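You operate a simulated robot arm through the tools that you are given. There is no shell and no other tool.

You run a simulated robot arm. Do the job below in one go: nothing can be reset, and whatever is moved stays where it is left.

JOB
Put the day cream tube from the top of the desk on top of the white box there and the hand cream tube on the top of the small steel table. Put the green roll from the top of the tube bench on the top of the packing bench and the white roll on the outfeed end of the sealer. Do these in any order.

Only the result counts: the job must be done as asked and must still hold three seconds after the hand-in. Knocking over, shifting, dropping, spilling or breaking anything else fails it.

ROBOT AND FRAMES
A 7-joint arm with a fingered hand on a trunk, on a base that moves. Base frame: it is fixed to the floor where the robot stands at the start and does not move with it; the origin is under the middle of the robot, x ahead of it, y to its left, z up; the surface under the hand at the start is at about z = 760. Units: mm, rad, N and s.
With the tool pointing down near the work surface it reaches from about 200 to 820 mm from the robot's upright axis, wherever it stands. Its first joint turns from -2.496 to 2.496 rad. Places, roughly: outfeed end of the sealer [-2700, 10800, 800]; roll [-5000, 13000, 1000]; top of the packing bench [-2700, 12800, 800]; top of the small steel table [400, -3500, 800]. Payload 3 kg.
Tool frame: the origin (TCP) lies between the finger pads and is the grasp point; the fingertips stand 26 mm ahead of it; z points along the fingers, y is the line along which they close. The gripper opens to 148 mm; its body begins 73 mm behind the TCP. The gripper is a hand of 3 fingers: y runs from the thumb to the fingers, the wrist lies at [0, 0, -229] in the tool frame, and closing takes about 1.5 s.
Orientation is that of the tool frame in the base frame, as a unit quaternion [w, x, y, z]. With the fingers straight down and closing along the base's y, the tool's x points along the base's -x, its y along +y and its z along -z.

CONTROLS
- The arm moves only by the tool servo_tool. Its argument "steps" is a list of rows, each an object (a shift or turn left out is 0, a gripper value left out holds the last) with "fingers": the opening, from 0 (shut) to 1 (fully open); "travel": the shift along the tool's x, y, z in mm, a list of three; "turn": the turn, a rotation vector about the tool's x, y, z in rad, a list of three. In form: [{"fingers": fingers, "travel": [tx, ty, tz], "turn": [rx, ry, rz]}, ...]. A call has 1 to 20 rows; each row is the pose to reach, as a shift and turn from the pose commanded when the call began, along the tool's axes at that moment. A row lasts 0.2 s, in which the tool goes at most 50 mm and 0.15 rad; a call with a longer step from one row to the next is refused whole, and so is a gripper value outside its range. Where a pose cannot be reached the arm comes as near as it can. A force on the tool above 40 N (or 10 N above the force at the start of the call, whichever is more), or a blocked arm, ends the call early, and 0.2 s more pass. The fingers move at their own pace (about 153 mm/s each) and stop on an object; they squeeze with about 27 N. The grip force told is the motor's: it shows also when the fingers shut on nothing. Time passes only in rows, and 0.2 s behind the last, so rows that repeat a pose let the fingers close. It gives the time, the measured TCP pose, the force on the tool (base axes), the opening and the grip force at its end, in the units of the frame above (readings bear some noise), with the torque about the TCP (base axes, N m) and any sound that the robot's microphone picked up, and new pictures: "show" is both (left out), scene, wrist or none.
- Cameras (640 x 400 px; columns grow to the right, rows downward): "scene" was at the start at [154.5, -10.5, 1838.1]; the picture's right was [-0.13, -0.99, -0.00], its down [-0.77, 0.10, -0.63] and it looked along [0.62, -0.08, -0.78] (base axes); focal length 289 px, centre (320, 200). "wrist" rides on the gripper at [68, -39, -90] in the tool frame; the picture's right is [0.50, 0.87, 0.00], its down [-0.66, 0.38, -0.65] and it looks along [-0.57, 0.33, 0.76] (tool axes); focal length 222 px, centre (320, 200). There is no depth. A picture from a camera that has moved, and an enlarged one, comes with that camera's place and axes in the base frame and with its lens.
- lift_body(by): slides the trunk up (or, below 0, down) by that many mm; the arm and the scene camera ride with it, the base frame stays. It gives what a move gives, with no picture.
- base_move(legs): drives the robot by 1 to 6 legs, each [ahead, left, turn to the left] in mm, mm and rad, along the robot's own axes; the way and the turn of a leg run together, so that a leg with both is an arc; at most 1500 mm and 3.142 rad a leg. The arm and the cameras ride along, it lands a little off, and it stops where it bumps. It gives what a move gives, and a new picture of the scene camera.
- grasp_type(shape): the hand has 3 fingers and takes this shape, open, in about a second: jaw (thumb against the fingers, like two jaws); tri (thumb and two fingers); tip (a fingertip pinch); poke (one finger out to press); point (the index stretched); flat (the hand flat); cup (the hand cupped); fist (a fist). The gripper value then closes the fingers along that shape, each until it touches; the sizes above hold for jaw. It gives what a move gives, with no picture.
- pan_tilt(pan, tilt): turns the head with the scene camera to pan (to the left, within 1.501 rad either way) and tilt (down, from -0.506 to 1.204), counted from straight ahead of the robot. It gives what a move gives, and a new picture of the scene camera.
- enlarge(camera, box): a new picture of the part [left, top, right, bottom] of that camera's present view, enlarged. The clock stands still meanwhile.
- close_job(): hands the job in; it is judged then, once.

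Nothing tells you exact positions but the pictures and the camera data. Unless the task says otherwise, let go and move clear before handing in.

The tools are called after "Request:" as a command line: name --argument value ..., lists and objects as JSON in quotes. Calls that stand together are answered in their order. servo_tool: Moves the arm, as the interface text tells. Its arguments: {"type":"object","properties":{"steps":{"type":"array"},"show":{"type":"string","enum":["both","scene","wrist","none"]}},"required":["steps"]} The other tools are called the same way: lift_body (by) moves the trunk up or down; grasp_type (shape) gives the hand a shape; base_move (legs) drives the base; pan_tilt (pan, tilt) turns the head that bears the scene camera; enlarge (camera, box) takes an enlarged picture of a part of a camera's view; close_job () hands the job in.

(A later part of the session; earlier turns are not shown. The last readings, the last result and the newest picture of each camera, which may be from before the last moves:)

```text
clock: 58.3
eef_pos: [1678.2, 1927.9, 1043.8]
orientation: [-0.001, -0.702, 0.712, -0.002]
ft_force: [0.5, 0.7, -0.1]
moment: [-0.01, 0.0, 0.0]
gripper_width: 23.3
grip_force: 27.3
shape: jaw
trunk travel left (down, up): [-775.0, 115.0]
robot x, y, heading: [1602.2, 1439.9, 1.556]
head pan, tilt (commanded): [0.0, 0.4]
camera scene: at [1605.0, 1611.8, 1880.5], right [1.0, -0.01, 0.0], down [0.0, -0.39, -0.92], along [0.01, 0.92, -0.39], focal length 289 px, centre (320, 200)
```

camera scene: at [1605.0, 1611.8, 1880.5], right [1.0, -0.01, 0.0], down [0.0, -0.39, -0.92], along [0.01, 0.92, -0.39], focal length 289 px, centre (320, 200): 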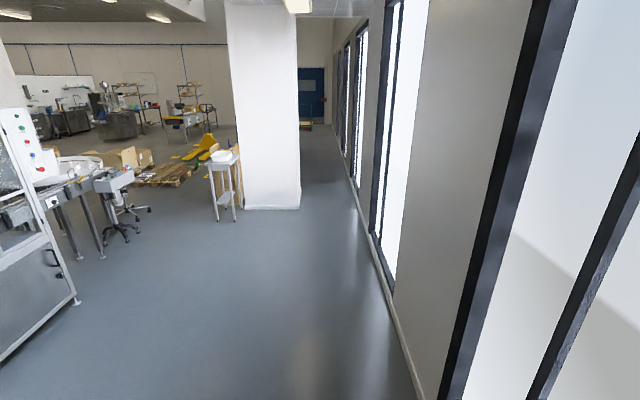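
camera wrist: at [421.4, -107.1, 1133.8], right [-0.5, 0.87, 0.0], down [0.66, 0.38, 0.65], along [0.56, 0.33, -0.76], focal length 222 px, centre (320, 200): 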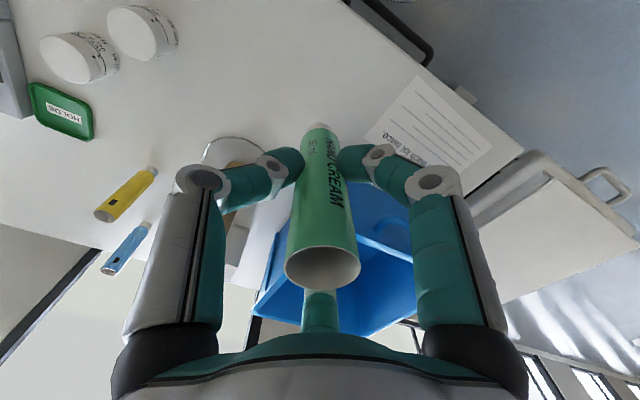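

I'm in the window aisle at (1602, 1440). I turn left to face -y and look down the aisle.

Request:
base_move --legs '[[0, 0, 3.14]]'

Request:
pan_tilt --pan 0.0 --tilt 0.4

Request:
pan_tilt --pan -0.5 --tilt 0.6

```text
clock: 66.1
eef_pos: [1537.3, 950.2, 1043.5]
orientation: [-0.001, 0.706, 0.708, 0.001]
ft_force: [-0.1, 0.4, 0.2]
moment: [0.0, 0.02, 0.02]
gripper_width: 23.3
grip_force: 27.0
shape: jaw
trunk travel left (down, up): [-775.0, 115.0]
robot x, y, heading: [1603.1, 1438.3, -1.567]
head pan, tilt (commanded): [0.0, 0.4]
camera scene: at [1603.4, 1266.3, 1880.5], right [-1.0, 0.0, 0.0], down [0.0, 0.39, -0.92], along [0.0, -0.92, -0.39], focal length 289 px, centre (320, 200)
```

scene: 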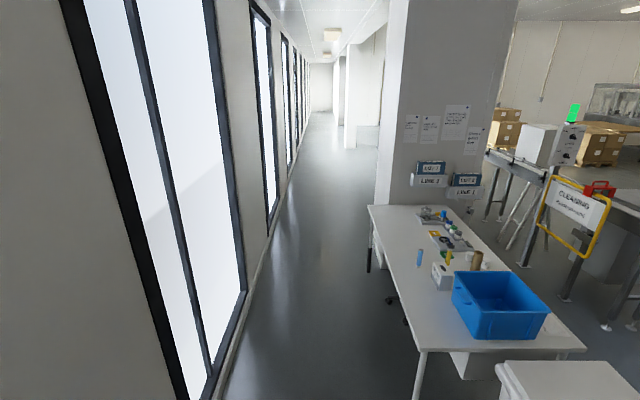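

```text
clock: 66.7
eef_pos: [1537.8, 950.1, 1044.5]
orientation: [-0.002, 0.706, 0.708, 0.0]
ft_force: [-0.5, 0.4, -0.3]
moment: [-0.04, 0.0, 0.01]
gripper_width: 23.0
grip_force: 27.0
shape: jaw
trunk travel left (down, up): [-775.0, 115.0]
robot x, y, heading: [1602.4, 1440.7, -1.571]
head pan, tilt (commanded): [0.0, 0.4]
camera scene: at [1603.4, 1266.3, 1880.5], right [-1.0, 0.0, 0.0], down [0.0, 0.39, -0.92], along [0.0, -0.92, -0.39], focal length 289 px, centre (320, 200)
```

scene: 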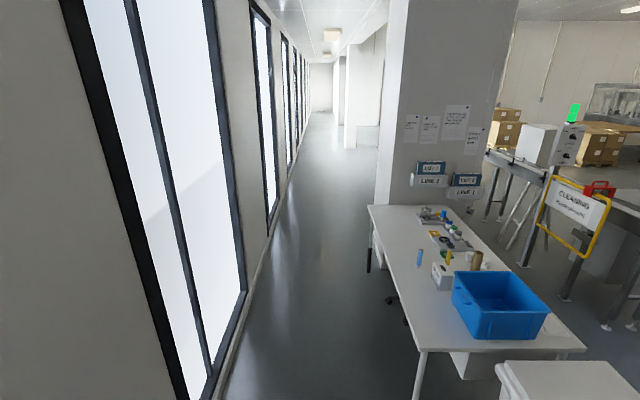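

```text
clock: 67.7
eef_pos: [1536.9, 951.9, 1043.2]
orientation: [-0.002, 0.706, 0.708, 0.002]
ft_force: [-0.7, 0.3, -0.5]
moment: [-0.01, 0.0, -0.01]
gripper_width: 23.2
grip_force: 27.2
shape: jaw
trunk travel left (down, up): [-775.0, 115.0]
robot x, y, heading: [1604.8, 1440.3, -1.564]
head pan, tilt (commanded): [-0.499, 0.6]
camera scene: at [1561.1, 1281.1, 1862.3], right [-0.88, 0.48, 0.0], down [0.27, 0.5, -0.83], along [-0.39, -0.73, -0.56], focal length 289 px, centre (320, 200)
```

scene: 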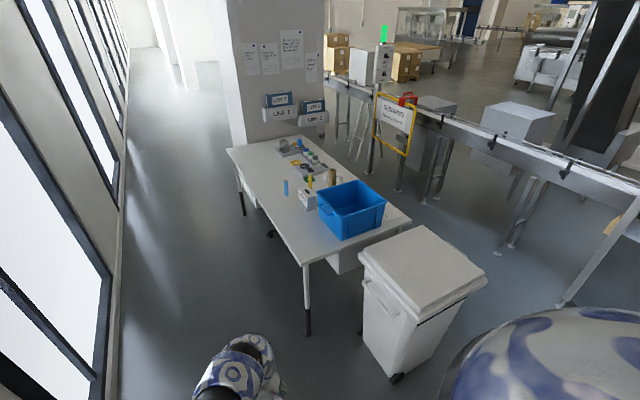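

The aisle along the windows is clear. I drive ahead to about y=-300, where I can look at the tubes' far sides in passing.

Request:
base_move --legs '[[1500, 40, 0], [240, 0, 0]]'

Request:
pan_tilt --pan -1.4 --tilt 0.8

```text
refused: leg 1 is longer than a leg can be; nothing moved
```

```text
clock: 68.8
eef_pos: [1537.6, 951.0, 1043.5]
orientation: [-0.002, 0.706, 0.708, 0.001]
ft_force: [0.1, -0.2, 0.8]
moment: [0.05, -0.01, 0.0]
gripper_width: 23.3
grip_force: 27.6
shape: jaw
trunk travel left (down, up): [-775.0, 115.0]
robot x, y, heading: [1603.2, 1436.4, -1.567]
head pan, tilt (commanded): [-1.4, 0.799]
camera scene: at [1523.6, 1344.9, 1845.5], right [-0.17, 0.98, 0.0], down [0.71, 0.12, -0.7], along [-0.69, -0.12, -0.72], focal length 289 px, centre (320, 200)
```

scene: 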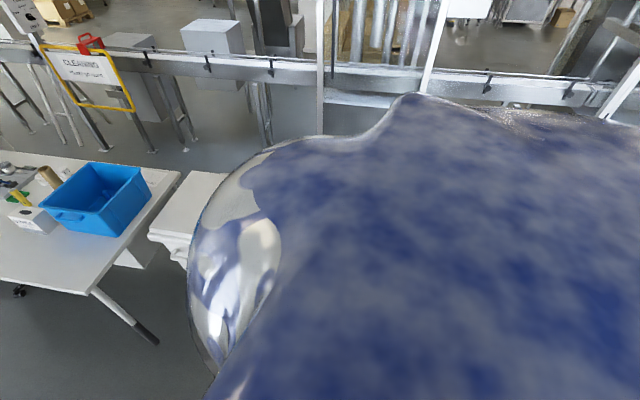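

The leg was slightly too long; I split it and drive on down the aisle.

Request:
base_move --legs '[[870, 30, 0], [700, 0, 0]]'

Request:
pan_tilt --pan -0.9 --tilt 0.7

```text
clock: 76.8
eef_pos: [1566.9, -592.8, 1043.4]
orientation: [-0.002, 0.706, 0.708, 0.001]
ft_force: [0.1, -1.1, -0.1]
moment: [0.02, -0.05, -0.03]
gripper_width: 23.3
grip_force: 27.3
shape: jaw
trunk travel left (down, up): [-775.0, 115.0]
robot x, y, heading: [1636.8, -101.6, -1.572]
head pan, tilt (commanded): [-1.4, 0.799]
camera scene: at [1554.1, -199.0, 1845.4], right [-0.17, 0.99, 0.0], down [0.71, 0.12, -0.7], along [-0.69, -0.12, -0.72], focal length 289 px, centre (320, 200)
```

scene: 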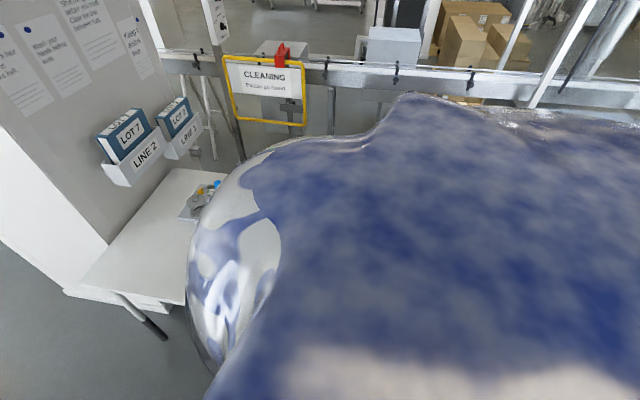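

```text
clock: 77.7
eef_pos: [1566.9, -591.4, 1044.6]
orientation: [-0.002, 0.706, 0.708, 0.001]
ft_force: [0.1, 0.1, -0.5]
moment: [0.01, 0.02, -0.02]
gripper_width: 23.3
grip_force: 26.8
shape: jaw
trunk travel left (down, up): [-775.0, 115.0]
robot x, y, heading: [1632.4, -102.2, -1.566]
head pan, tilt (commanded): [-0.901, 0.7]
camera scene: at [1567.1, -237.2, 1853.7], right [-0.62, 0.78, 0.0], down [0.5, 0.4, -0.76], along [-0.6, -0.48, -0.64], focal length 289 px, centre (320, 200)
```

scene: 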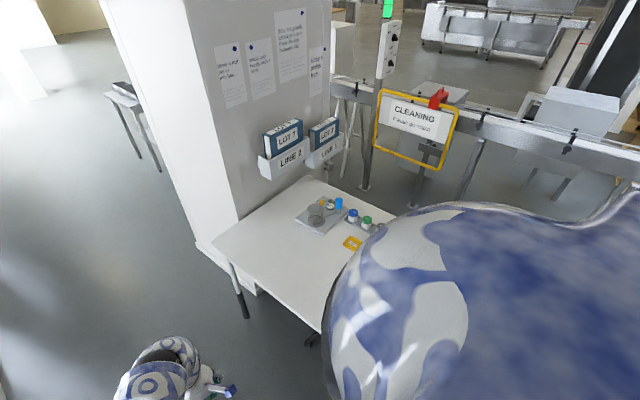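

I can see the small steel table beyond the pillar, at about [450, -3450]. I continue down the aisle to about y=-2700 and look at its top.

Request:
base_move --legs '[[1300, 0, 0], [1250, 0, 0]]'

Request:
pan_tilt --pan -0.9 --tilt 0.6

```text
clock: 90.2
eef_pos: [1575.9, -3165.2, 1043.6]
orientation: [-0.002, 0.708, 0.706, 0.001]
ft_force: [0.7, -0.2, 0.3]
moment: [-0.01, -0.01, 0.01]
gripper_width: 23.3
grip_force: 27.0
shape: jaw
trunk travel left (down, up): [-775.0, 115.0]
robot x, y, heading: [1649.7, -2675.3, -1.576]
head pan, tilt (commanded): [-0.901, 0.7]
camera scene: at [1578.0, -2810.5, 1853.6], right [-0.62, 0.78, 0.0], down [0.51, 0.4, -0.76], along [-0.6, -0.47, -0.64], focal length 289 px, centre (320, 200)
```

scene: 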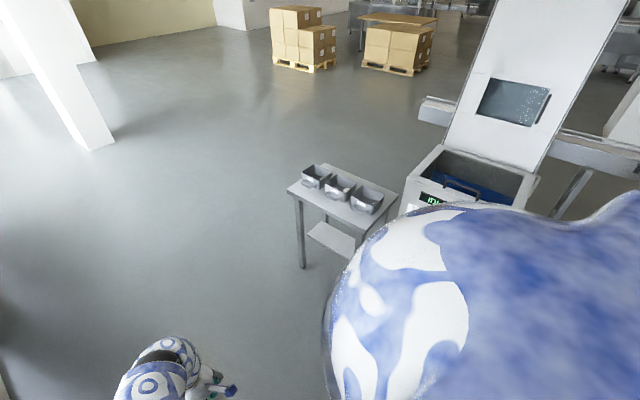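

```text
clock: 90.9
eef_pos: [1577.0, -3165.4, 1044.3]
orientation: [-0.002, 0.708, 0.706, 0.0]
ft_force: [0.0, -1.0, -0.7]
moment: [0.02, 0.04, 0.01]
gripper_width: 23.2
grip_force: 27.1
shape: jaw
trunk travel left (down, up): [-775.0, 115.0]
robot x, y, heading: [1646.3, -2676.7, -1.571]
head pan, tilt (commanded): [-0.901, 0.6]
camera scene: at [1575.3, -2812.2, 1862.3], right [-0.62, 0.78, 0.0], down [0.44, 0.35, -0.82], along [-0.65, -0.51, -0.57], focal length 289 px, centre (320, 200)
```

scene: 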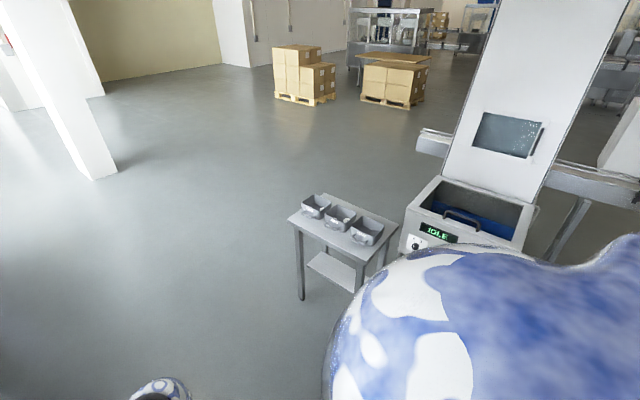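

The small steel table carries three small bins along its far side, leaving a free strip on the side nearer the windows. I enlarge it to plan the placing.

Request:
enlarge --camera "scene" --box '[270, 170, 430, 320]'

```text
2.67 times, centred on (350, 245) of scene
camera zoom: at [1575.3, -2812.2, 1862.3], right [-0.62, 0.78, 0.0], down [0.44, 0.35, -0.82], along [-0.65, -0.51, -0.57], focal length 771 px, centre (240, 80)
```

zoom: 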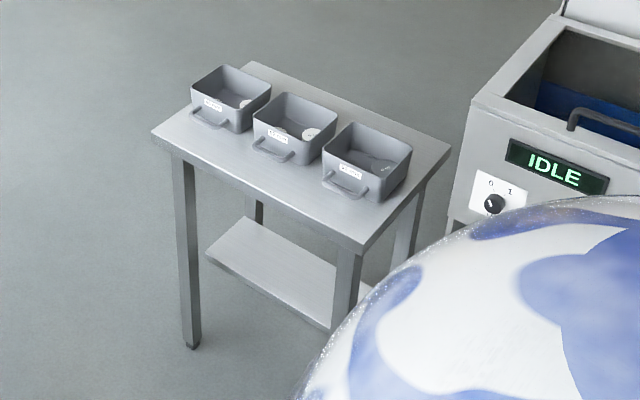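

Table spans about x 280–650, y -3794…-3250, and the bins leave a free strip at x≈575–650. I drive to stand in front of it facing -x, with the tube still short of the table.

Request:
base_move --legs '[[912, 0, 0], [0, 0, -1.571], [330, 0, 0]]'

Request:
pan_tilt --pan 0.0 --tilt 0.8

```text
clock: 101.4
eef_pos: [830.9, -3503.3, 1044.4]
orientation: [-0.001, 1.0, -0.012, 0.001]
ft_force: [0.4, -0.5, -0.5]
moment: [0.04, -0.01, -0.01]
gripper_width: 23.3
grip_force: 26.8
shape: jaw
trunk travel left (down, up): [-775.0, 115.0]
robot x, y, heading: [1317.2, -3583.0, 3.115]
head pan, tilt (commanded): [-0.901, 0.6]
camera scene: at [1181.8, -3511.1, 1862.2], right [0.8, 0.6, 0.0], down [0.34, -0.45, -0.82], along [-0.5, 0.66, -0.57], focal length 289 px, centre (320, 200)
```

scene: 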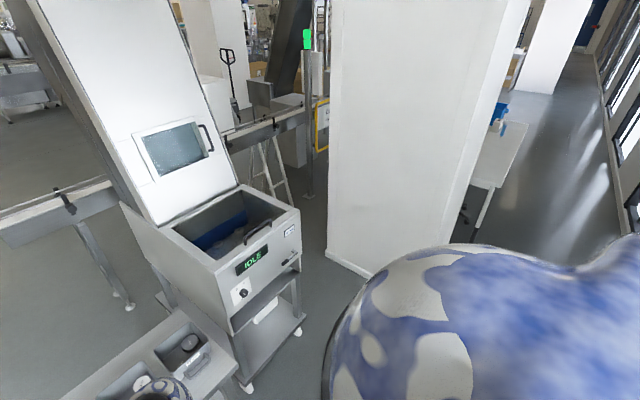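

```text
clock: 102.6
eef_pos: [830.6, -3503.2, 1043.4]
orientation: [-0.001, 1.0, -0.012, 0.002]
ft_force: [0.5, -0.2, 0.3]
moment: [0.01, 0.01, 0.04]
gripper_width: 23.2
grip_force: 27.0
shape: jaw
trunk travel left (down, up): [-775.0, 115.0]
robot x, y, heading: [1316.4, -3581.6, 3.114]
head pan, tilt (commanded): [0.0, 0.799]
camera scene: at [1155.5, -3579.7, 1845.4], right [0.02, 1.0, 0.0], down [0.72, -0.02, -0.7], along [-0.7, 0.02, -0.72], focal length 289 px, centre (320, 200)
```

scene: 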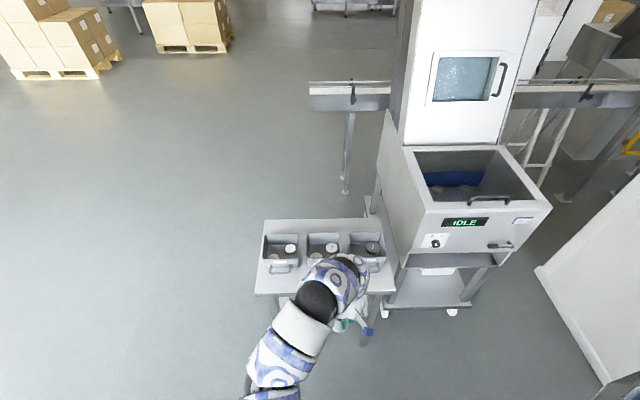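

The tube hangs at [831, -3503, 1044]; table edge is at x≈637 and bin handles reach x≈550. I move out over the free strip at about [603, -3510].

Request:
servo_tool --steps '[{"travel": [-45, 2, 0]}, {"travel": [-90, 5, 0]}, {"travel": [-135, 7, 0]}, {"travel": [-180, 10, 0]}, {"travel": [-215, 12, 15]}, {"travel": [-228, 12, 35]}, {"travel": [-228, 12, 44]}, {"travel": [-228, 12, 44]}]' --show "both"

```text
clock: 104.4
eef_pos: [603.3, -3509.8, 997.2]
orientation: [-0.001, 1.0, -0.013, 0.001]
ft_force: [-0.2, -0.4, -0.2]
moment: [-0.03, 0.0, 0.01]
gripper_width: 23.2
grip_force: 26.9
shape: jaw
trunk travel left (down, up): [-775.0, 115.0]
robot x, y, heading: [1317.1, -3585.2, 3.113]
head pan, tilt (commanded): [0.0, 0.799]
camera scene: at [1155.5, -3579.7, 1845.4], right [0.02, 1.0, 0.0], down [0.72, -0.02, -0.7], along [-0.7, 0.02, -0.72], focal length 289 px, centre (320, 200)
camera wrist: at [672.5, -3472.4, 1087.9], right [0.48, -0.88, 0.0], down [-0.67, -0.36, 0.65], along [-0.57, -0.31, -0.76], focal length 222 px, centre (320, 200)
```

scene: 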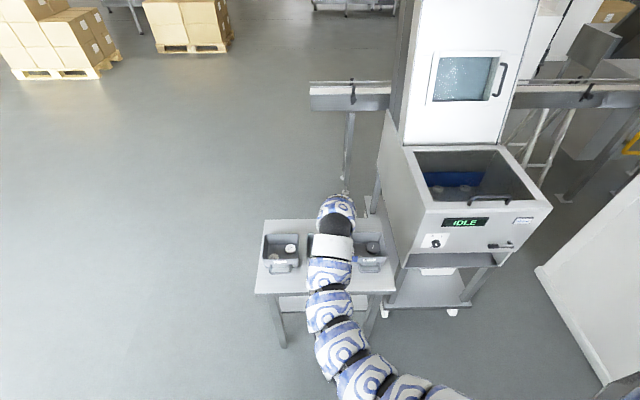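
wrist: 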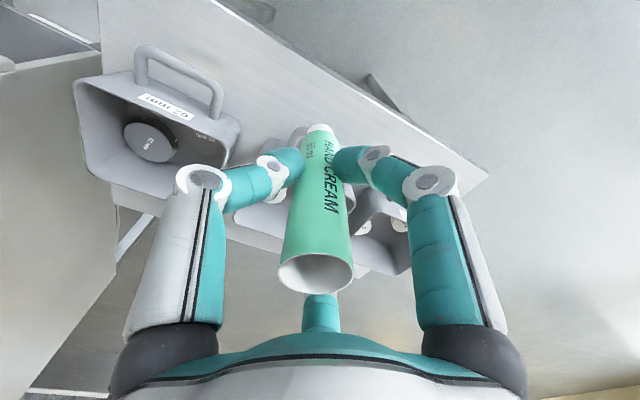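

The tube hangs over the strip between the bins' handles and the table edge. I enlarge the wrist picture to verify before lowering.

Request:
enlarge --camera "wrist" --box '[180, 40, 460, 220]'

```text
2.22 times, centred on (320, 130) of wrist
camera zoom: at [672.5, -3472.4, 1087.9], right [0.48, -0.88, 0.0], down [-0.67, -0.36, 0.65], along [-0.57, -0.31, -0.76], focal length 494 px, centre (320, 356)
```

zoom: 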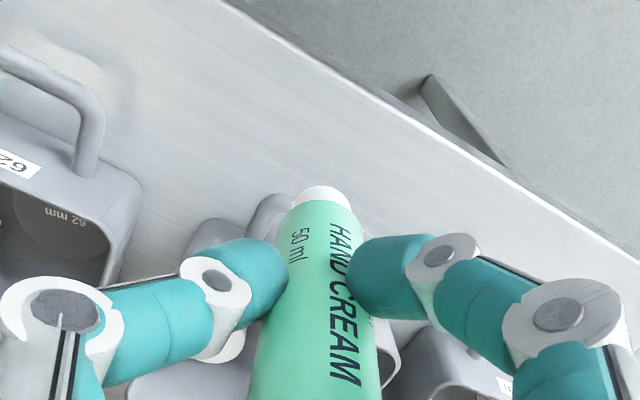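

The tube's foot would land between the middle handle and the edge; I shift 75 mm along the table to stand it between two handles, then lower gently.

Request:
servo_tool --steps '[{"travel": [0, -38, 0]}, {"travel": [0, -75, 0]}, {"travel": [0, -75, 30]}, {"travel": [0, -75, 60]}, {"travel": [0, -75, 85]}, {"travel": [0, -75, 92]}, {"travel": [0, -75, 92]}]' --show "both"

```text
clock: 106.0
eef_pos: [605.1, -3435.3, 906.6]
orientation: [-0.001, 1.0, -0.012, 0.001]
ft_force: [-1.2, -0.2, 0.5]
moment: [-0.01, 0.0, 0.02]
gripper_width: 23.3
grip_force: 26.4
shape: jaw
trunk travel left (down, up): [-775.0, 115.0]
robot x, y, heading: [1311.3, -3582.9, 3.118]
head pan, tilt (commanded): [0.0, 0.799]
camera scene: at [1155.5, -3579.8, 1845.4], right [0.02, 1.0, 0.0], down [0.72, -0.02, -0.7], along [-0.7, 0.02, -0.72], focal length 289 px, centre (320, 200)
camera wrist: at [674.0, -3397.5, 996.9], right [0.48, -0.88, 0.0], down [-0.67, -0.36, 0.65], along [-0.57, -0.31, -0.76], focal length 222 px, centre (320, 200)
```

scene: 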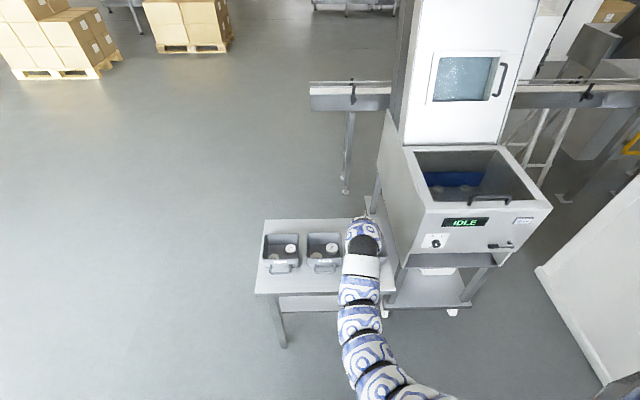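
wrist: 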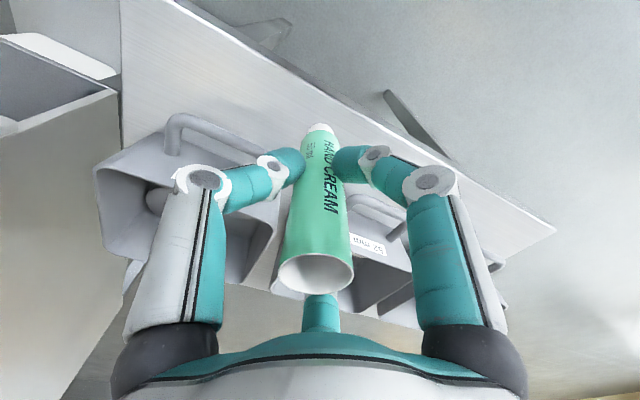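

The tube is now between two handles. I check finger clearance to the bins before the last centimetres.

Request:
enlarge --camera "wrist" --box '[90, 90, 410, 290]'

Request:
enlarge --camera "scene" --box '[240, 200, 420, 340]'

```text
2.00 times, centred on (250, 190) of wrist
camera zoom: at [674.0, -3397.5, 996.9], right [0.48, -0.88, 0.0], down [-0.67, -0.36, 0.65], along [-0.57, -0.31, -0.76], focal length 444 px, centre (460, 220)
```

zoom: 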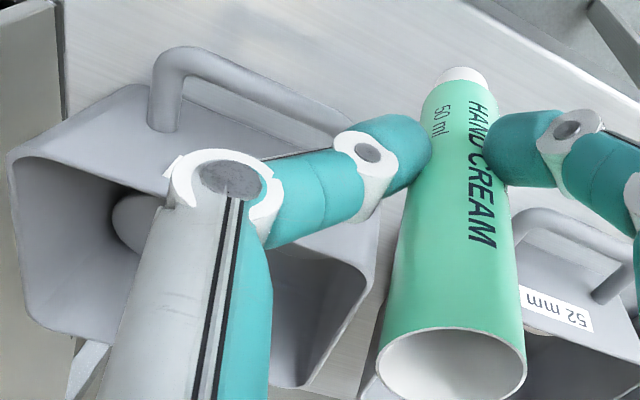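

```text
2.86 times, centred on (330, 270) of scene
camera zoom: at [1155.5, -3579.8, 1845.4], right [0.02, 1.0, 0.0], down [0.72, -0.02, -0.7], along [-0.7, 0.02, -0.72], focal length 826 px, centre (291, 0)
```

zoom: 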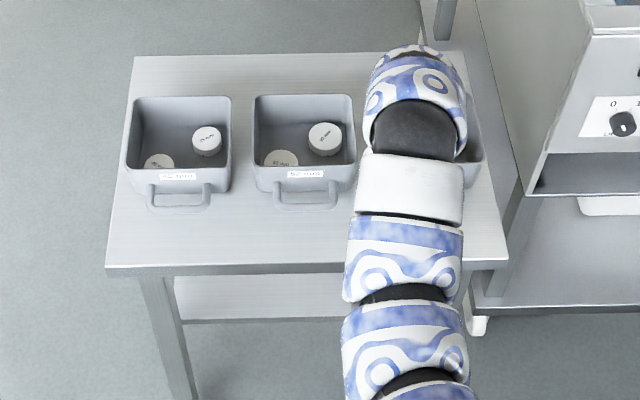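

Clearances look sufficient (bins' rims end near x≈540, below the knuckles). I lower in small steps until contact.

Request:
servo_tool --steps '[{"travel": [0, 0, 5]}, {"travel": [0, 0, 9]}, {"travel": [0, 0, 12]}, {"travel": [0, 0, 14]}, {"travel": [0, 0, 15]}, {"travel": [0, 0, 15]}]' --show "wrist"

```text
clock: 107.4
eef_pos: [604.9, -3435.7, 892.5]
orientation: [-0.001, 1.0, -0.012, 0.002]
ft_force: [-0.6, 0.2, -0.7]
moment: [0.03, 0.02, 0.01]
gripper_width: 23.1
grip_force: 26.6
shape: jaw
trunk travel left (down, up): [-775.0, 115.0]
robot x, y, heading: [1317.2, -3584.2, 3.113]
head pan, tilt (commanded): [0.0, 0.799]
camera wrist: at [673.3, -3397.2, 982.2], right [0.48, -0.88, 0.0], down [-0.67, -0.36, 0.65], along [-0.57, -0.31, -0.76], focal length 222 px, centre (320, 200)
```

wrist: 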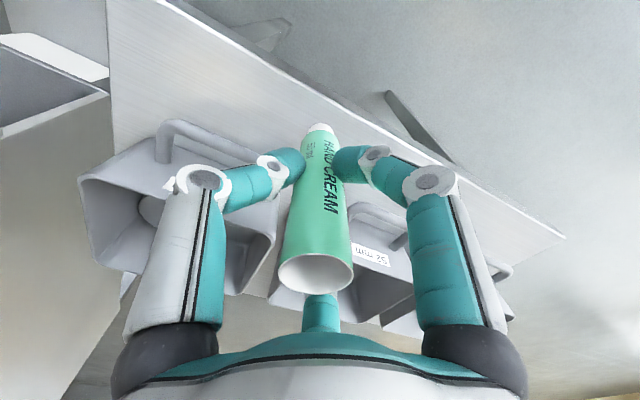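

Request:
servo_tool --steps '[{"travel": [0, 0, 2]}, {"travel": [0, 0, 3]}, {"travel": [0, 0, 4]}, {"travel": [0, 0, 4]}]' --show "none"

```text
clock: 108.4
eef_pos: [603.8, -3434.9, 887.0]
orientation: [-0.001, 1.0, -0.012, 0.002]
ft_force: [0.2, -0.1, -0.1]
moment: [0.0, 0.0, 0.01]
gripper_width: 23.1
grip_force: 26.9
shape: jaw
trunk travel left (down, up): [-775.0, 115.0]
robot x, y, heading: [1312.4, -3581.5, 3.117]
head pan, tilt (commanded): [0.0, 0.799]
```

Request:
servo_tool --steps '[{"travel": [0, 0, 1.5]}, {"travel": [0, 0, 3]}, {"travel": [0, 0, 3]}, {"travel": [0, 0, 3]}]' --show "wrist"

```text
clock: 109.4
eef_pos: [605.0, -3434.9, 884.7]
orientation: [0.0, 1.0, -0.012, 0.002]
ft_force: [-0.2, 0.0, 0.2]
moment: [0.02, -0.03, 0.01]
gripper_width: 23.1
grip_force: 27.1
shape: jaw
trunk travel left (down, up): [-775.0, 115.0]
robot x, y, heading: [1318.2, -3583.2, 3.117]
head pan, tilt (commanded): [0.0, 0.799]
camera wrist: at [673.3, -3397.4, 975.4], right [0.48, -0.88, 0.0], down [-0.67, -0.36, 0.65], along [-0.57, -0.31, -0.76], focal length 222 px, centre (320, 200)
```

wrist: 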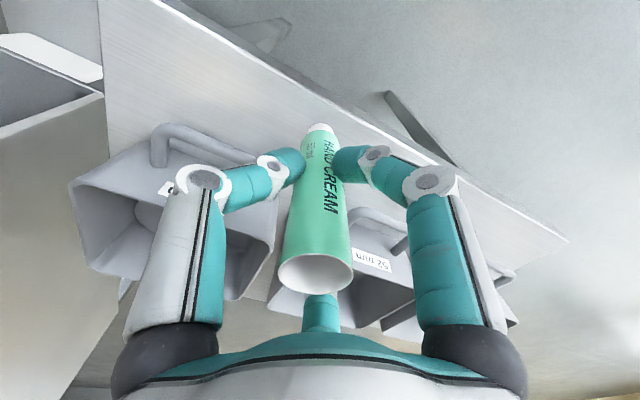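

Request:
enlarge --camera "wrist" --box '[270, 90, 370, 160]'

Request:
servo_tool --steps '[{"travel": [0, 0, 1.5]}, {"travel": [0, 0, 3]}, {"travel": [0, 0, 3]}, {"travel": [0, 0, 3]}]' --show "none"

```text
5.71 times, centred on (320, 125) of wrist
camera zoom: at [673.3, -3397.4, 975.4], right [0.48, -0.88, 0.0], down [-0.67, -0.36, 0.65], along [-0.57, -0.31, -0.76], focal length 1269 px, centre (320, 629)
```

zoom: 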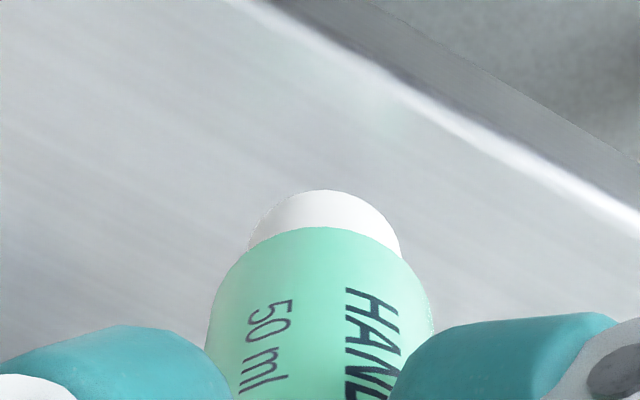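

```text
clock: 110.4
eef_pos: [604.4, -3435.6, 881.3]
orientation: [0.0, 1.0, -0.012, 0.002]
ft_force: [-0.6, -0.3, 0.0]
moment: [0.04, -0.01, -0.03]
gripper_width: 23.1
grip_force: 26.9
shape: jaw
trunk travel left (down, up): [-775.0, 115.0]
robot x, y, heading: [1318.0, -3583.0, 3.113]
head pan, tilt (commanded): [0.0, 0.799]
```

No contact yet; the table top must be a bit lower than 800. I continue lowering gently.

Request:
servo_tool --steps '[{"travel": [0, 0, 2]}, {"travel": [0, 0, 4]}, {"travel": [0, 0, 6]}, {"travel": [0, 0, 8]}, {"travel": [0, 0, 8]}]' --show "wrist"

Request:
enlarge --camera "wrist" --box '[270, 90, 370, 160]'

```text
clock: 111.6
eef_pos: [605.9, -3435.3, 873.5]
orientation: [-0.001, 1.0, -0.012, 0.002]
ft_force: [0.5, 0.2, -0.7]
moment: [0.03, 0.0, -0.02]
gripper_width: 23.1
grip_force: 27.1
shape: jaw
trunk travel left (down, up): [-775.0, 115.0]
robot x, y, heading: [1318.6, -3585.3, 3.114]
head pan, tilt (commanded): [0.0, 0.799]
camera wrist: at [674.0, -3398.1, 963.4], right [0.48, -0.88, 0.0], down [-0.67, -0.36, 0.65], along [-0.57, -0.31, -0.76], focal length 222 px, centre (320, 200)
```

wrist: 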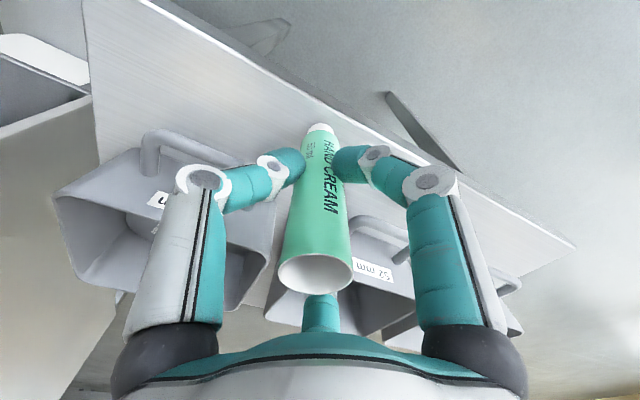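

```text
5.71 times, centred on (320, 125) of wrist
camera zoom: at [674.0, -3398.1, 963.4], right [0.48, -0.88, 0.0], down [-0.67, -0.36, 0.65], along [-0.57, -0.31, -0.76], focal length 1269 px, centre (320, 629)
```

zoom: 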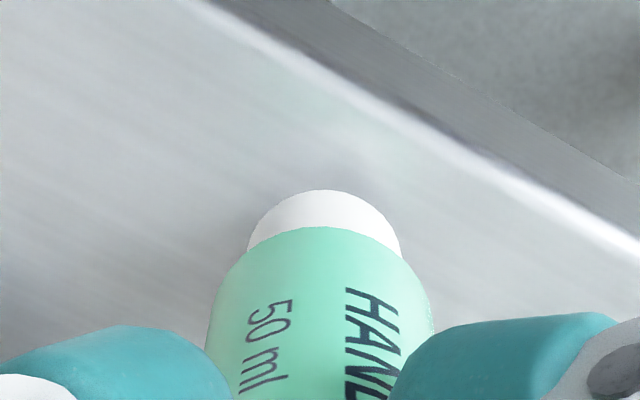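

The table is nearer z≈780 and its edge near x≈626, so I shift the tube 15 mm further in from the edge, then continue down.

Request:
servo_tool --steps '[{"travel": [-8, 0, 0]}, {"travel": [-15, 0, 0]}, {"travel": [-15, 0, 2]}, {"travel": [-15, 0, 4]}, {"travel": [-15, 0, 4]}]' --show "wrist"

Request:
enlarge --camera "wrist" --box '[270, 90, 370, 160]'

```text
clock: 112.8
eef_pos: [591.1, -3435.5, 870.3]
orientation: [-0.001, 1.0, -0.012, 0.002]
ft_force: [-0.2, -0.3, 0.0]
moment: [0.0, 0.01, -0.01]
gripper_width: 23.4
grip_force: 27.0
shape: jaw
trunk travel left (down, up): [-775.0, 115.0]
robot x, y, heading: [1313.5, -3578.2, 3.123]
head pan, tilt (commanded): [0.0, 0.799]
camera wrist: at [658.5, -3397.2, 959.8], right [0.48, -0.88, 0.0], down [-0.67, -0.36, 0.65], along [-0.57, -0.31, -0.76], focal length 222 px, centre (320, 200)
```

wrist: 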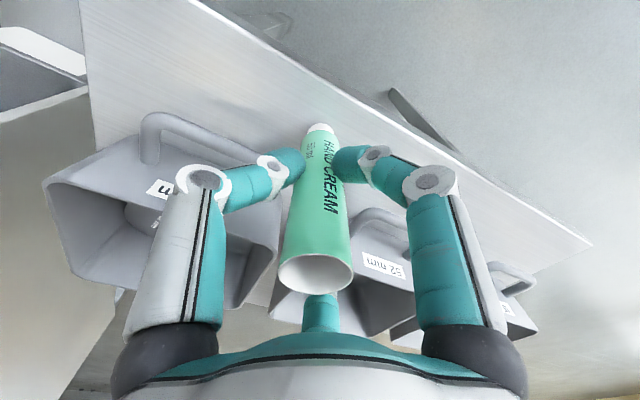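

```text
5.71 times, centred on (320, 125) of wrist
camera zoom: at [658.5, -3397.2, 959.8], right [0.48, -0.88, 0.0], down [-0.67, -0.36, 0.65], along [-0.57, -0.31, -0.76], focal length 1269 px, centre (320, 629)
```

zoom: 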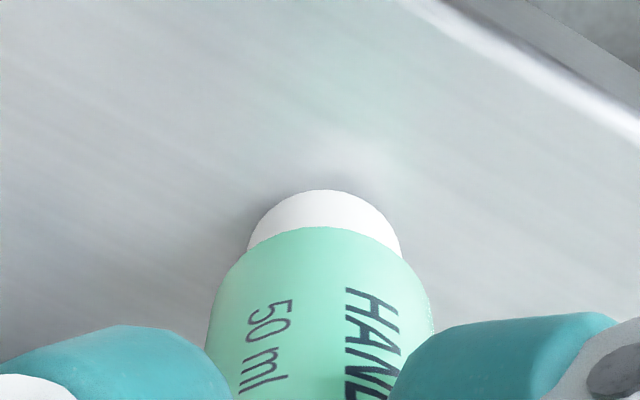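

Request:
servo_tool --steps '[{"travel": [0, 0, 1.5]}, {"travel": [0, 0, 3]}, {"travel": [0, 0, 4.5]}, {"travel": [0, 0, 4.5]}]' --show "none"

Request:
enlarge --camera "wrist" --box '[270, 90, 370, 160]'

```text
clock: 113.8
eef_pos: [589.9, -3435.6, 866.7]
orientation: [-0.001, 1.0, -0.012, 0.0]
ft_force: [-0.3, -0.8, 7.1]
moment: [-0.01, 0.01, -0.03]
gripper_width: 23.3
grip_force: 27.2
shape: jaw
trunk travel left (down, up): [-775.0, 115.0]
robot x, y, heading: [1315.0, -3585.6, 3.119]
head pan, tilt (commanded): [0.0, 0.799]
```

```text
5.71 times, centred on (320, 125) of wrist
camera zoom: at [658.9, -3397.5, 956.2], right [0.48, -0.88, 0.0], down [-0.67, -0.36, 0.65], along [-0.57, -0.31, -0.76], focal length 1269 px, centre (320, 629)
```

zoom: 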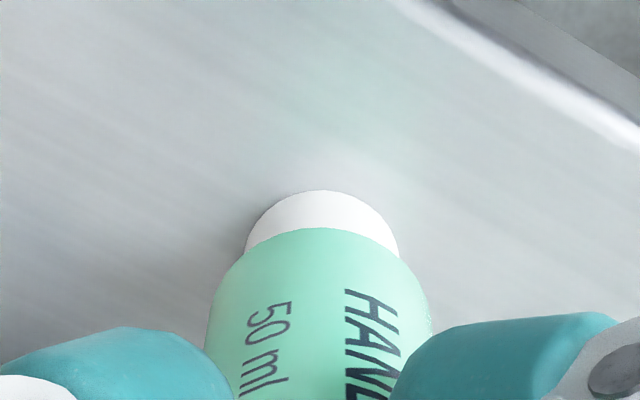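

Contact at TCP z≈866.7 (7 N up). I open the fingers a little, gradually, to leave the tube standing.

Request:
servo_tool --steps '[{"travel": [0, 0, -0.5], "fingers": 0.18}, {"travel": [0, 0, -0.5], "fingers": 0.22}, {"travel": [0, 0, -0.5], "fingers": 0.28}, {"travel": [0, 0, -0.5], "fingers": 0.36}, {"travel": [0, 0, -0.5], "fingers": 0.42}, {"travel": [0, 0, -0.5], "fingers": 0.42}]' --show "both"

```text
clock: 115.2
eef_pos: [591.4, -3434.1, 866.9]
orientation: [-0.001, 1.0, -0.013, 0.002]
ft_force: [-0.5, 1.1, -0.4]
moment: [-0.01, 0.02, 0.0]
gripper_width: 61.9
grip_force: 0.1
shape: jaw
trunk travel left (down, up): [-775.0, 115.0]
robot x, y, heading: [1317.6, -3585.5, 3.12]
head pan, tilt (commanded): [0.0, 0.799]
camera scene: at [1155.5, -3579.8, 1845.4], right [0.02, 1.0, 0.0], down [0.72, -0.02, -0.7], along [-0.7, 0.02, -0.72], focal length 289 px, centre (320, 200)
camera wrist: at [658.9, -3396.6, 956.0], right [0.48, -0.88, 0.0], down [-0.67, -0.36, 0.65], along [-0.57, -0.31, -0.76], focal length 222 px, centre (320, 200)
```

scene: 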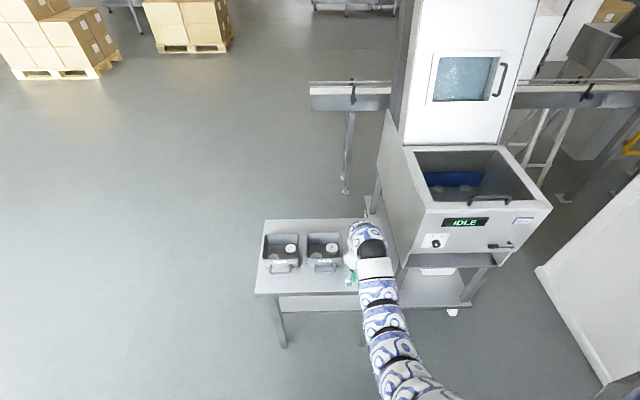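
wrist: 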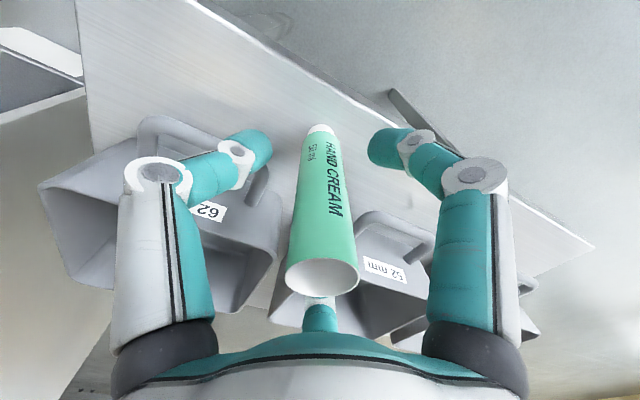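

The tube stands free. I raise the hand straight up and check.

Request:
servo_tool --steps '[{"travel": [0, 0, -15]}, {"travel": [0, 0, -35]}, {"travel": [0, 0, -65]}, {"travel": [0, 0, -105]}, {"travel": [0, 0, -145]}, {"travel": [0, 0, -170]}, {"travel": [0, 0, -170]}]' --show "both"

```text
clock: 116.8
eef_pos: [589.7, -3433.1, 1036.6]
orientation: [-0.001, 1.0, -0.012, 0.002]
ft_force: [1.0, -0.2, 0.3]
moment: [0.0, 0.01, 0.02]
gripper_width: 62.0
grip_force: 0.1
shape: jaw
trunk travel left (down, up): [-775.0, 115.0]
robot x, y, heading: [1315.4, -3584.6, 3.123]
head pan, tilt (commanded): [0.0, 0.799]
camera scene: at [1155.6, -3579.5, 1845.4], right [0.02, 1.0, 0.0], down [0.72, -0.02, -0.7], along [-0.7, 0.02, -0.72], focal length 289 px, centre (320, 200)
camera wrist: at [658.7, -3396.6, 1125.4], right [0.48, -0.88, 0.0], down [-0.67, -0.36, 0.65], along [-0.57, -0.31, -0.76], focal length 222 px, centre (320, 200)
```

scene: 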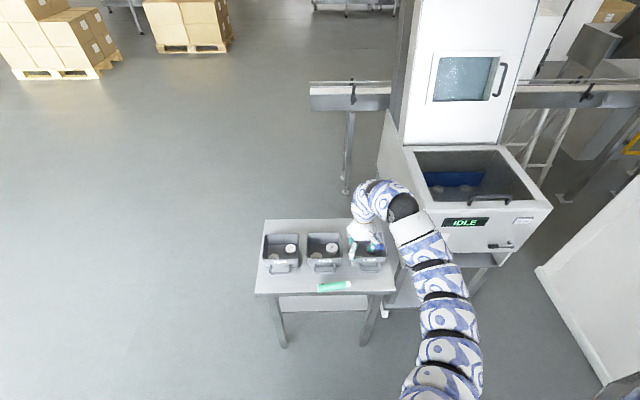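
wrist: 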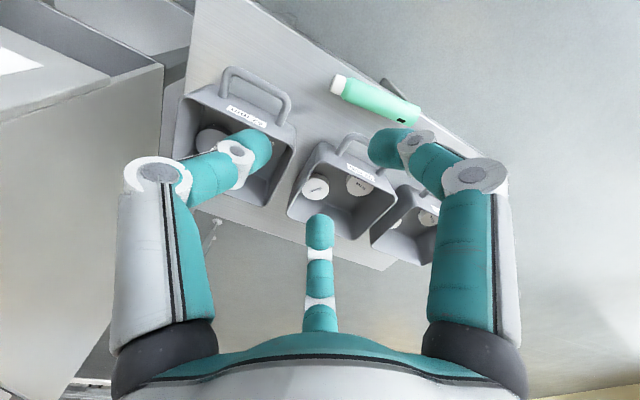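

The tube tipped over as the hand rose and now lies on the table's free strip. I look closely to see whether it rests fully on the table and is still.

Request:
enlarge --camera "wrist" --box '[300, 50, 460, 150]'

Request:
enlarge --camera "scene" --box '[240, 210, 420, 320]'

```text
4.00 times, centred on (380, 100) of wrist
camera zoom: at [658.7, -3396.6, 1125.4], right [0.48, -0.88, 0.0], down [-0.67, -0.36, 0.65], along [-0.57, -0.31, -0.76], focal length 888 px, centre (80, 600)
```

zoom: 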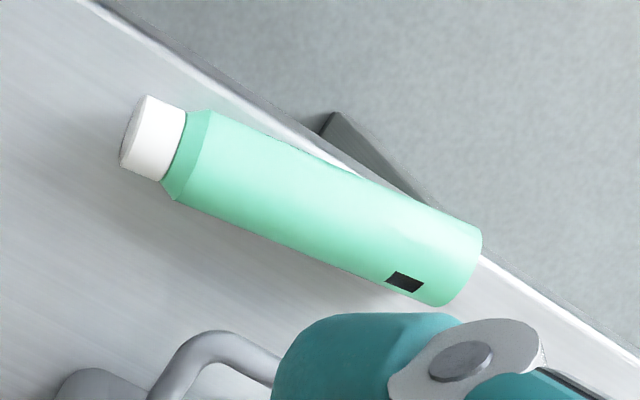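

```text
3.56 times, centred on (330, 265) of scene
camera zoom: at [1155.6, -3579.5, 1845.4], right [0.02, 1.0, 0.0], down [0.72, -0.02, -0.7], along [-0.7, 0.02, -0.72], focal length 1028 px, centre (284, -31)
```

zoom: 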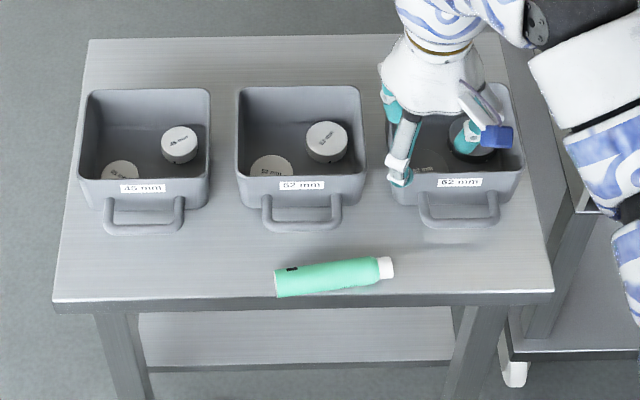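

The tube lies at about [610, -3510], its open end only ~1 cm inside the table edge, so I will re-grip it from above (closing across it) and set it farther in. First I turn the hand about its axis over it.

Request:
servo_tool --steps '[{"travel": [2, 5, 0], "turn": [0, 0, -0.141], "fingers": 0.5}, {"travel": [4, 10, 0], "turn": [0, 0, -0.283]}, {"travel": [5, 15, 0], "turn": [0, 0, -0.424]}, {"travel": [7, 20, 0], "turn": [0, 0, -0.565]}, {"travel": [8, 25, 0], "turn": [0, 0, -0.707]}, {"travel": [10, 30, 0], "turn": [0, 0, -0.848]}, {"travel": [11, 35, 0], "turn": [0, 0, -0.989]}, {"travel": [13, 40, 0], "turn": [0, 0, -1.131]}, {"travel": [15, 45, 0], "turn": [0, 0, -1.272]}, {"travel": [16, 50, 0], "turn": [0, 0, -1.413]}, {"travel": [18, 55, 0], "turn": [0, 0, -1.555]}, {"travel": [19, 58, 20], "turn": [0, 0, -1.696]}, {"travel": [19, 58, 40], "turn": [0, 0, -1.696]}, {"travel": [19, 58, 40], "turn": [0, 0, -1.696]}]' --show "both"

```text
clock: 119.8
eef_pos: [607.0, -3493.9, 995.9]
orientation: [0.0, 0.67, 0.742, 0.002]
ft_force: [0.5, -0.4, -0.3]
moment: [-0.02, 0.03, 0.01]
gripper_width: 73.6
grip_force: 0.0
shape: jaw
trunk travel left (down, up): [-775.0, 115.0]
robot x, y, heading: [1316.4, -3582.8, 3.119]
head pan, tilt (commanded): [0.0, 0.799]
camera scene: at [1155.6, -3579.7, 1845.4], right [0.02, 1.0, 0.0], down [0.72, -0.02, -0.7], along [-0.7, 0.02, -0.72], focal length 289 px, centre (320, 200)
camera wrist: at [561.7, -3429.6, 1085.5], right [0.81, 0.59, 0.0], down [0.44, -0.61, 0.65], along [0.39, -0.53, -0.76], focal length 222 px, centre (320, 200)
```

scene: 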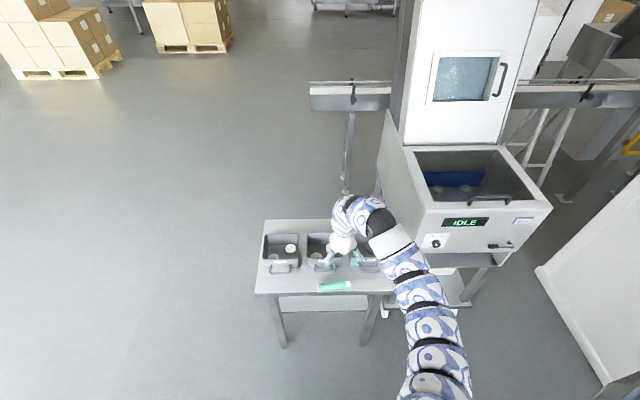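
wrist: 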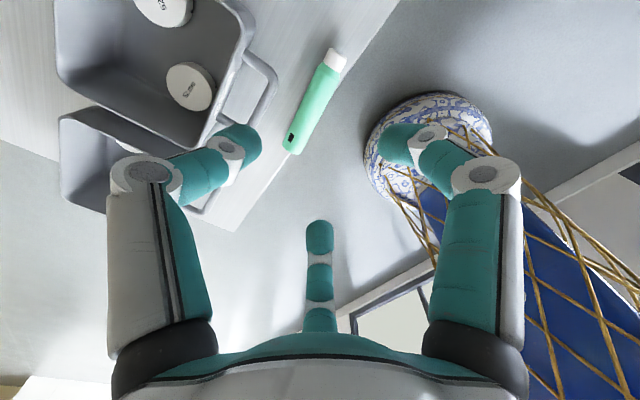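

The hand is square above the lying tube (axis through about [608, -3494]). I narrow the fingers slightly and descend part way to check the clearances.

Request:
servo_tool --steps '[{"travel": [0, 1, 30], "fingers": 0.4}, {"travel": [0, 1, 65]}, {"travel": [0, 1, 100]}, {"travel": [0, 1, 130]}, {"travel": [0, 1, 145]}, {"travel": [0, 1, 145]}]' --show "wrist"

Request:
enlarge --camera "scene" --box '[240, 200, 420, 310]'

```text
clock: 121.2
eef_pos: [609.3, -3490.2, 850.4]
orientation: [0.001, 0.67, 0.742, 0.002]
ft_force: [0.5, 0.9, -0.2]
moment: [0.02, 0.02, -0.04]
gripper_width: 59.3
grip_force: 0.1
shape: jaw
trunk travel left (down, up): [-775.0, 115.0]
robot x, y, heading: [1319.1, -3583.9, 3.118]
head pan, tilt (commanded): [0.0, 0.799]
camera wrist: at [563.9, -3427.2, 940.2], right [0.81, 0.59, 0.0], down [0.44, -0.61, 0.65], along [0.39, -0.53, -0.76], focal length 222 px, centre (320, 200)
```

wrist: 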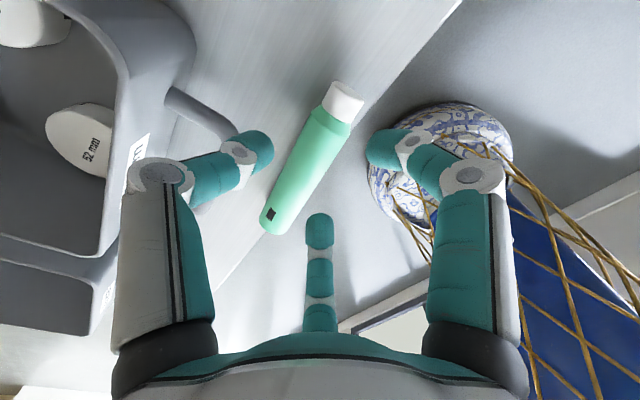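

```text
3.56 times, centred on (330, 255) of scene
camera zoom: at [1155.6, -3579.7, 1845.5], right [0.02, 1.0, 0.0], down [0.72, -0.02, -0.7], along [-0.7, 0.02, -0.72], focal length 1028 px, centre (284, 4)
```

zoom: 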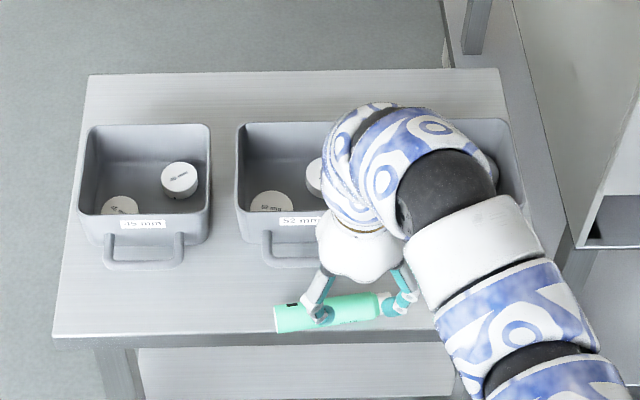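

The thumb side is close to the middle bin's handle, so I narrow the opening and shift slightly outward and along the tube before the last descent.

Request:
servo_tool --steps '[{"travel": [-5, 1, 0], "fingers": 0.33}, {"travel": [-11, 2.6, 0]}, {"travel": [-11, 2.6, 0]}, {"travel": [-11, 2.6, 0]}]' --show "wrist"

Request:
enlarge --camera "wrist" --box '[180, 60, 440, 260]'

```text
clock: 122.2
eef_pos: [612.3, -3501.9, 850.4]
orientation: [0.0, 0.67, 0.742, 0.002]
ft_force: [0.3, -0.3, 0.5]
moment: [0.0, -0.02, -0.02]
gripper_width: 49.2
grip_force: 0.0
shape: jaw
trunk travel left (down, up): [-775.0, 115.0]
robot x, y, heading: [1319.0, -3580.1, 3.119]
head pan, tilt (commanded): [0.0, 0.799]
camera wrist: at [567.6, -3439.2, 940.0], right [0.81, 0.59, 0.0], down [0.44, -0.62, 0.65], along [0.39, -0.53, -0.76], focal length 222 px, centre (320, 200)
```

wrist: 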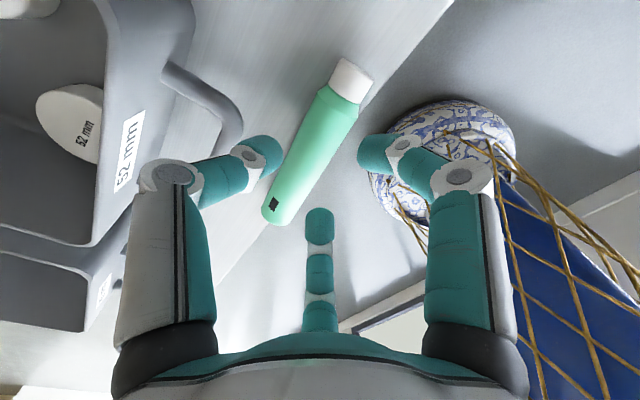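

```text
2.00 times, centred on (310, 160) of wrist
camera zoom: at [567.6, -3439.2, 940.0], right [0.81, 0.59, 0.0], down [0.44, -0.62, 0.65], along [0.39, -0.53, -0.76], focal length 444 px, centre (340, 280)
```

zoom: 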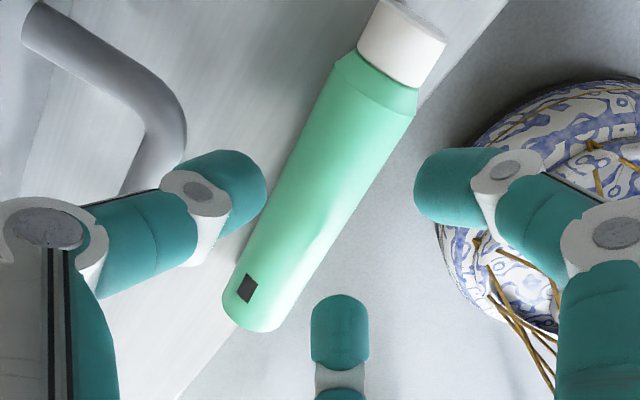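

A grasp here risks the thumb hitting the handle, so instead I'll gently nudge the tube inward: raise, close the hand, go beyond the table edge and push it toward the bins a couple of centimetres.

Request:
servo_tool --steps '[{"travel": [0, 0, -40]}, {"travel": [0, 0, -80]}, {"travel": [0, 20, -100], "fingers": 0.0}, {"travel": [-10, 50, -100]}, {"travel": [-19, 70, -100]}, {"travel": [-19, 70, -100]}, {"travel": [-19, 70, -100]}, {"travel": [-19, 70, -100]}]' --show "both"

Request:
enlarge --camera "scene" --box '[240, 200, 420, 310]'

```text
clock: 124.0
eef_pos: [684.1, -3515.4, 952.7]
orientation: [0.001, 0.67, 0.742, 0.002]
ft_force: [-0.4, 0.3, -0.3]
moment: [-0.05, -0.02, 0.0]
gripper_width: 0.1
grip_force: 27.0
shape: jaw
trunk travel left (down, up): [-775.0, 115.0]
robot x, y, heading: [1317.6, -3586.1, 3.117]
head pan, tilt (commanded): [0.0, 0.799]
camera scene: at [1155.5, -3579.8, 1845.4], right [0.02, 1.0, 0.0], down [0.72, -0.02, -0.7], along [-0.7, 0.02, -0.72], focal length 289 px, centre (320, 200)
camera wrist: at [639.0, -3451.9, 1042.1], right [0.81, 0.59, 0.0], down [0.44, -0.61, 0.65], along [0.39, -0.53, -0.76], focal length 222 px, centre (320, 200)
```

scene: 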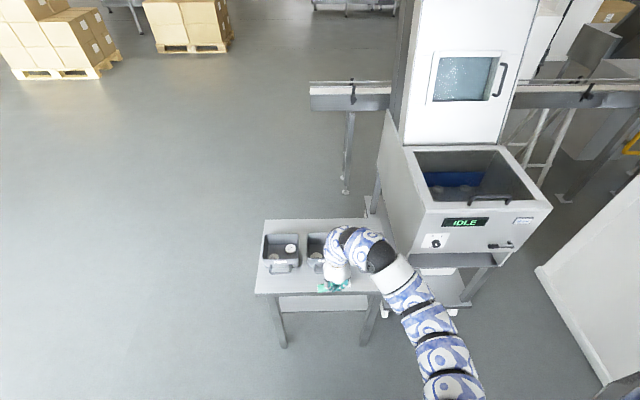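
wrist: 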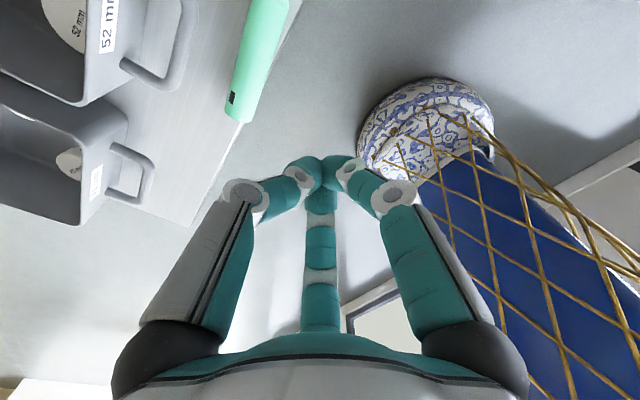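

```text
3.56 times, centred on (330, 255) of scene
camera zoom: at [1155.5, -3579.8, 1845.4], right [0.02, 1.0, 0.0], down [0.72, -0.02, -0.7], along [-0.7, 0.02, -0.72], focal length 1028 px, centre (284, 4)
```

zoom: 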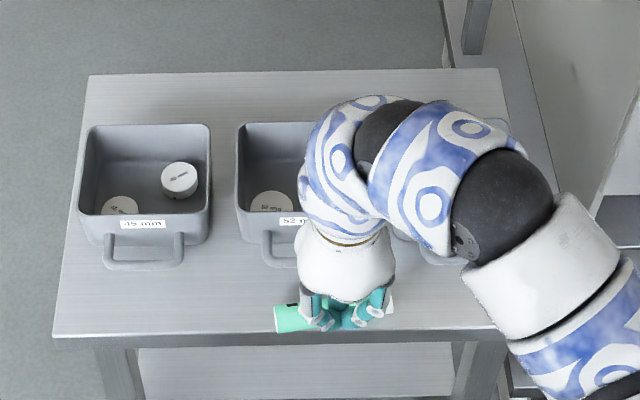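

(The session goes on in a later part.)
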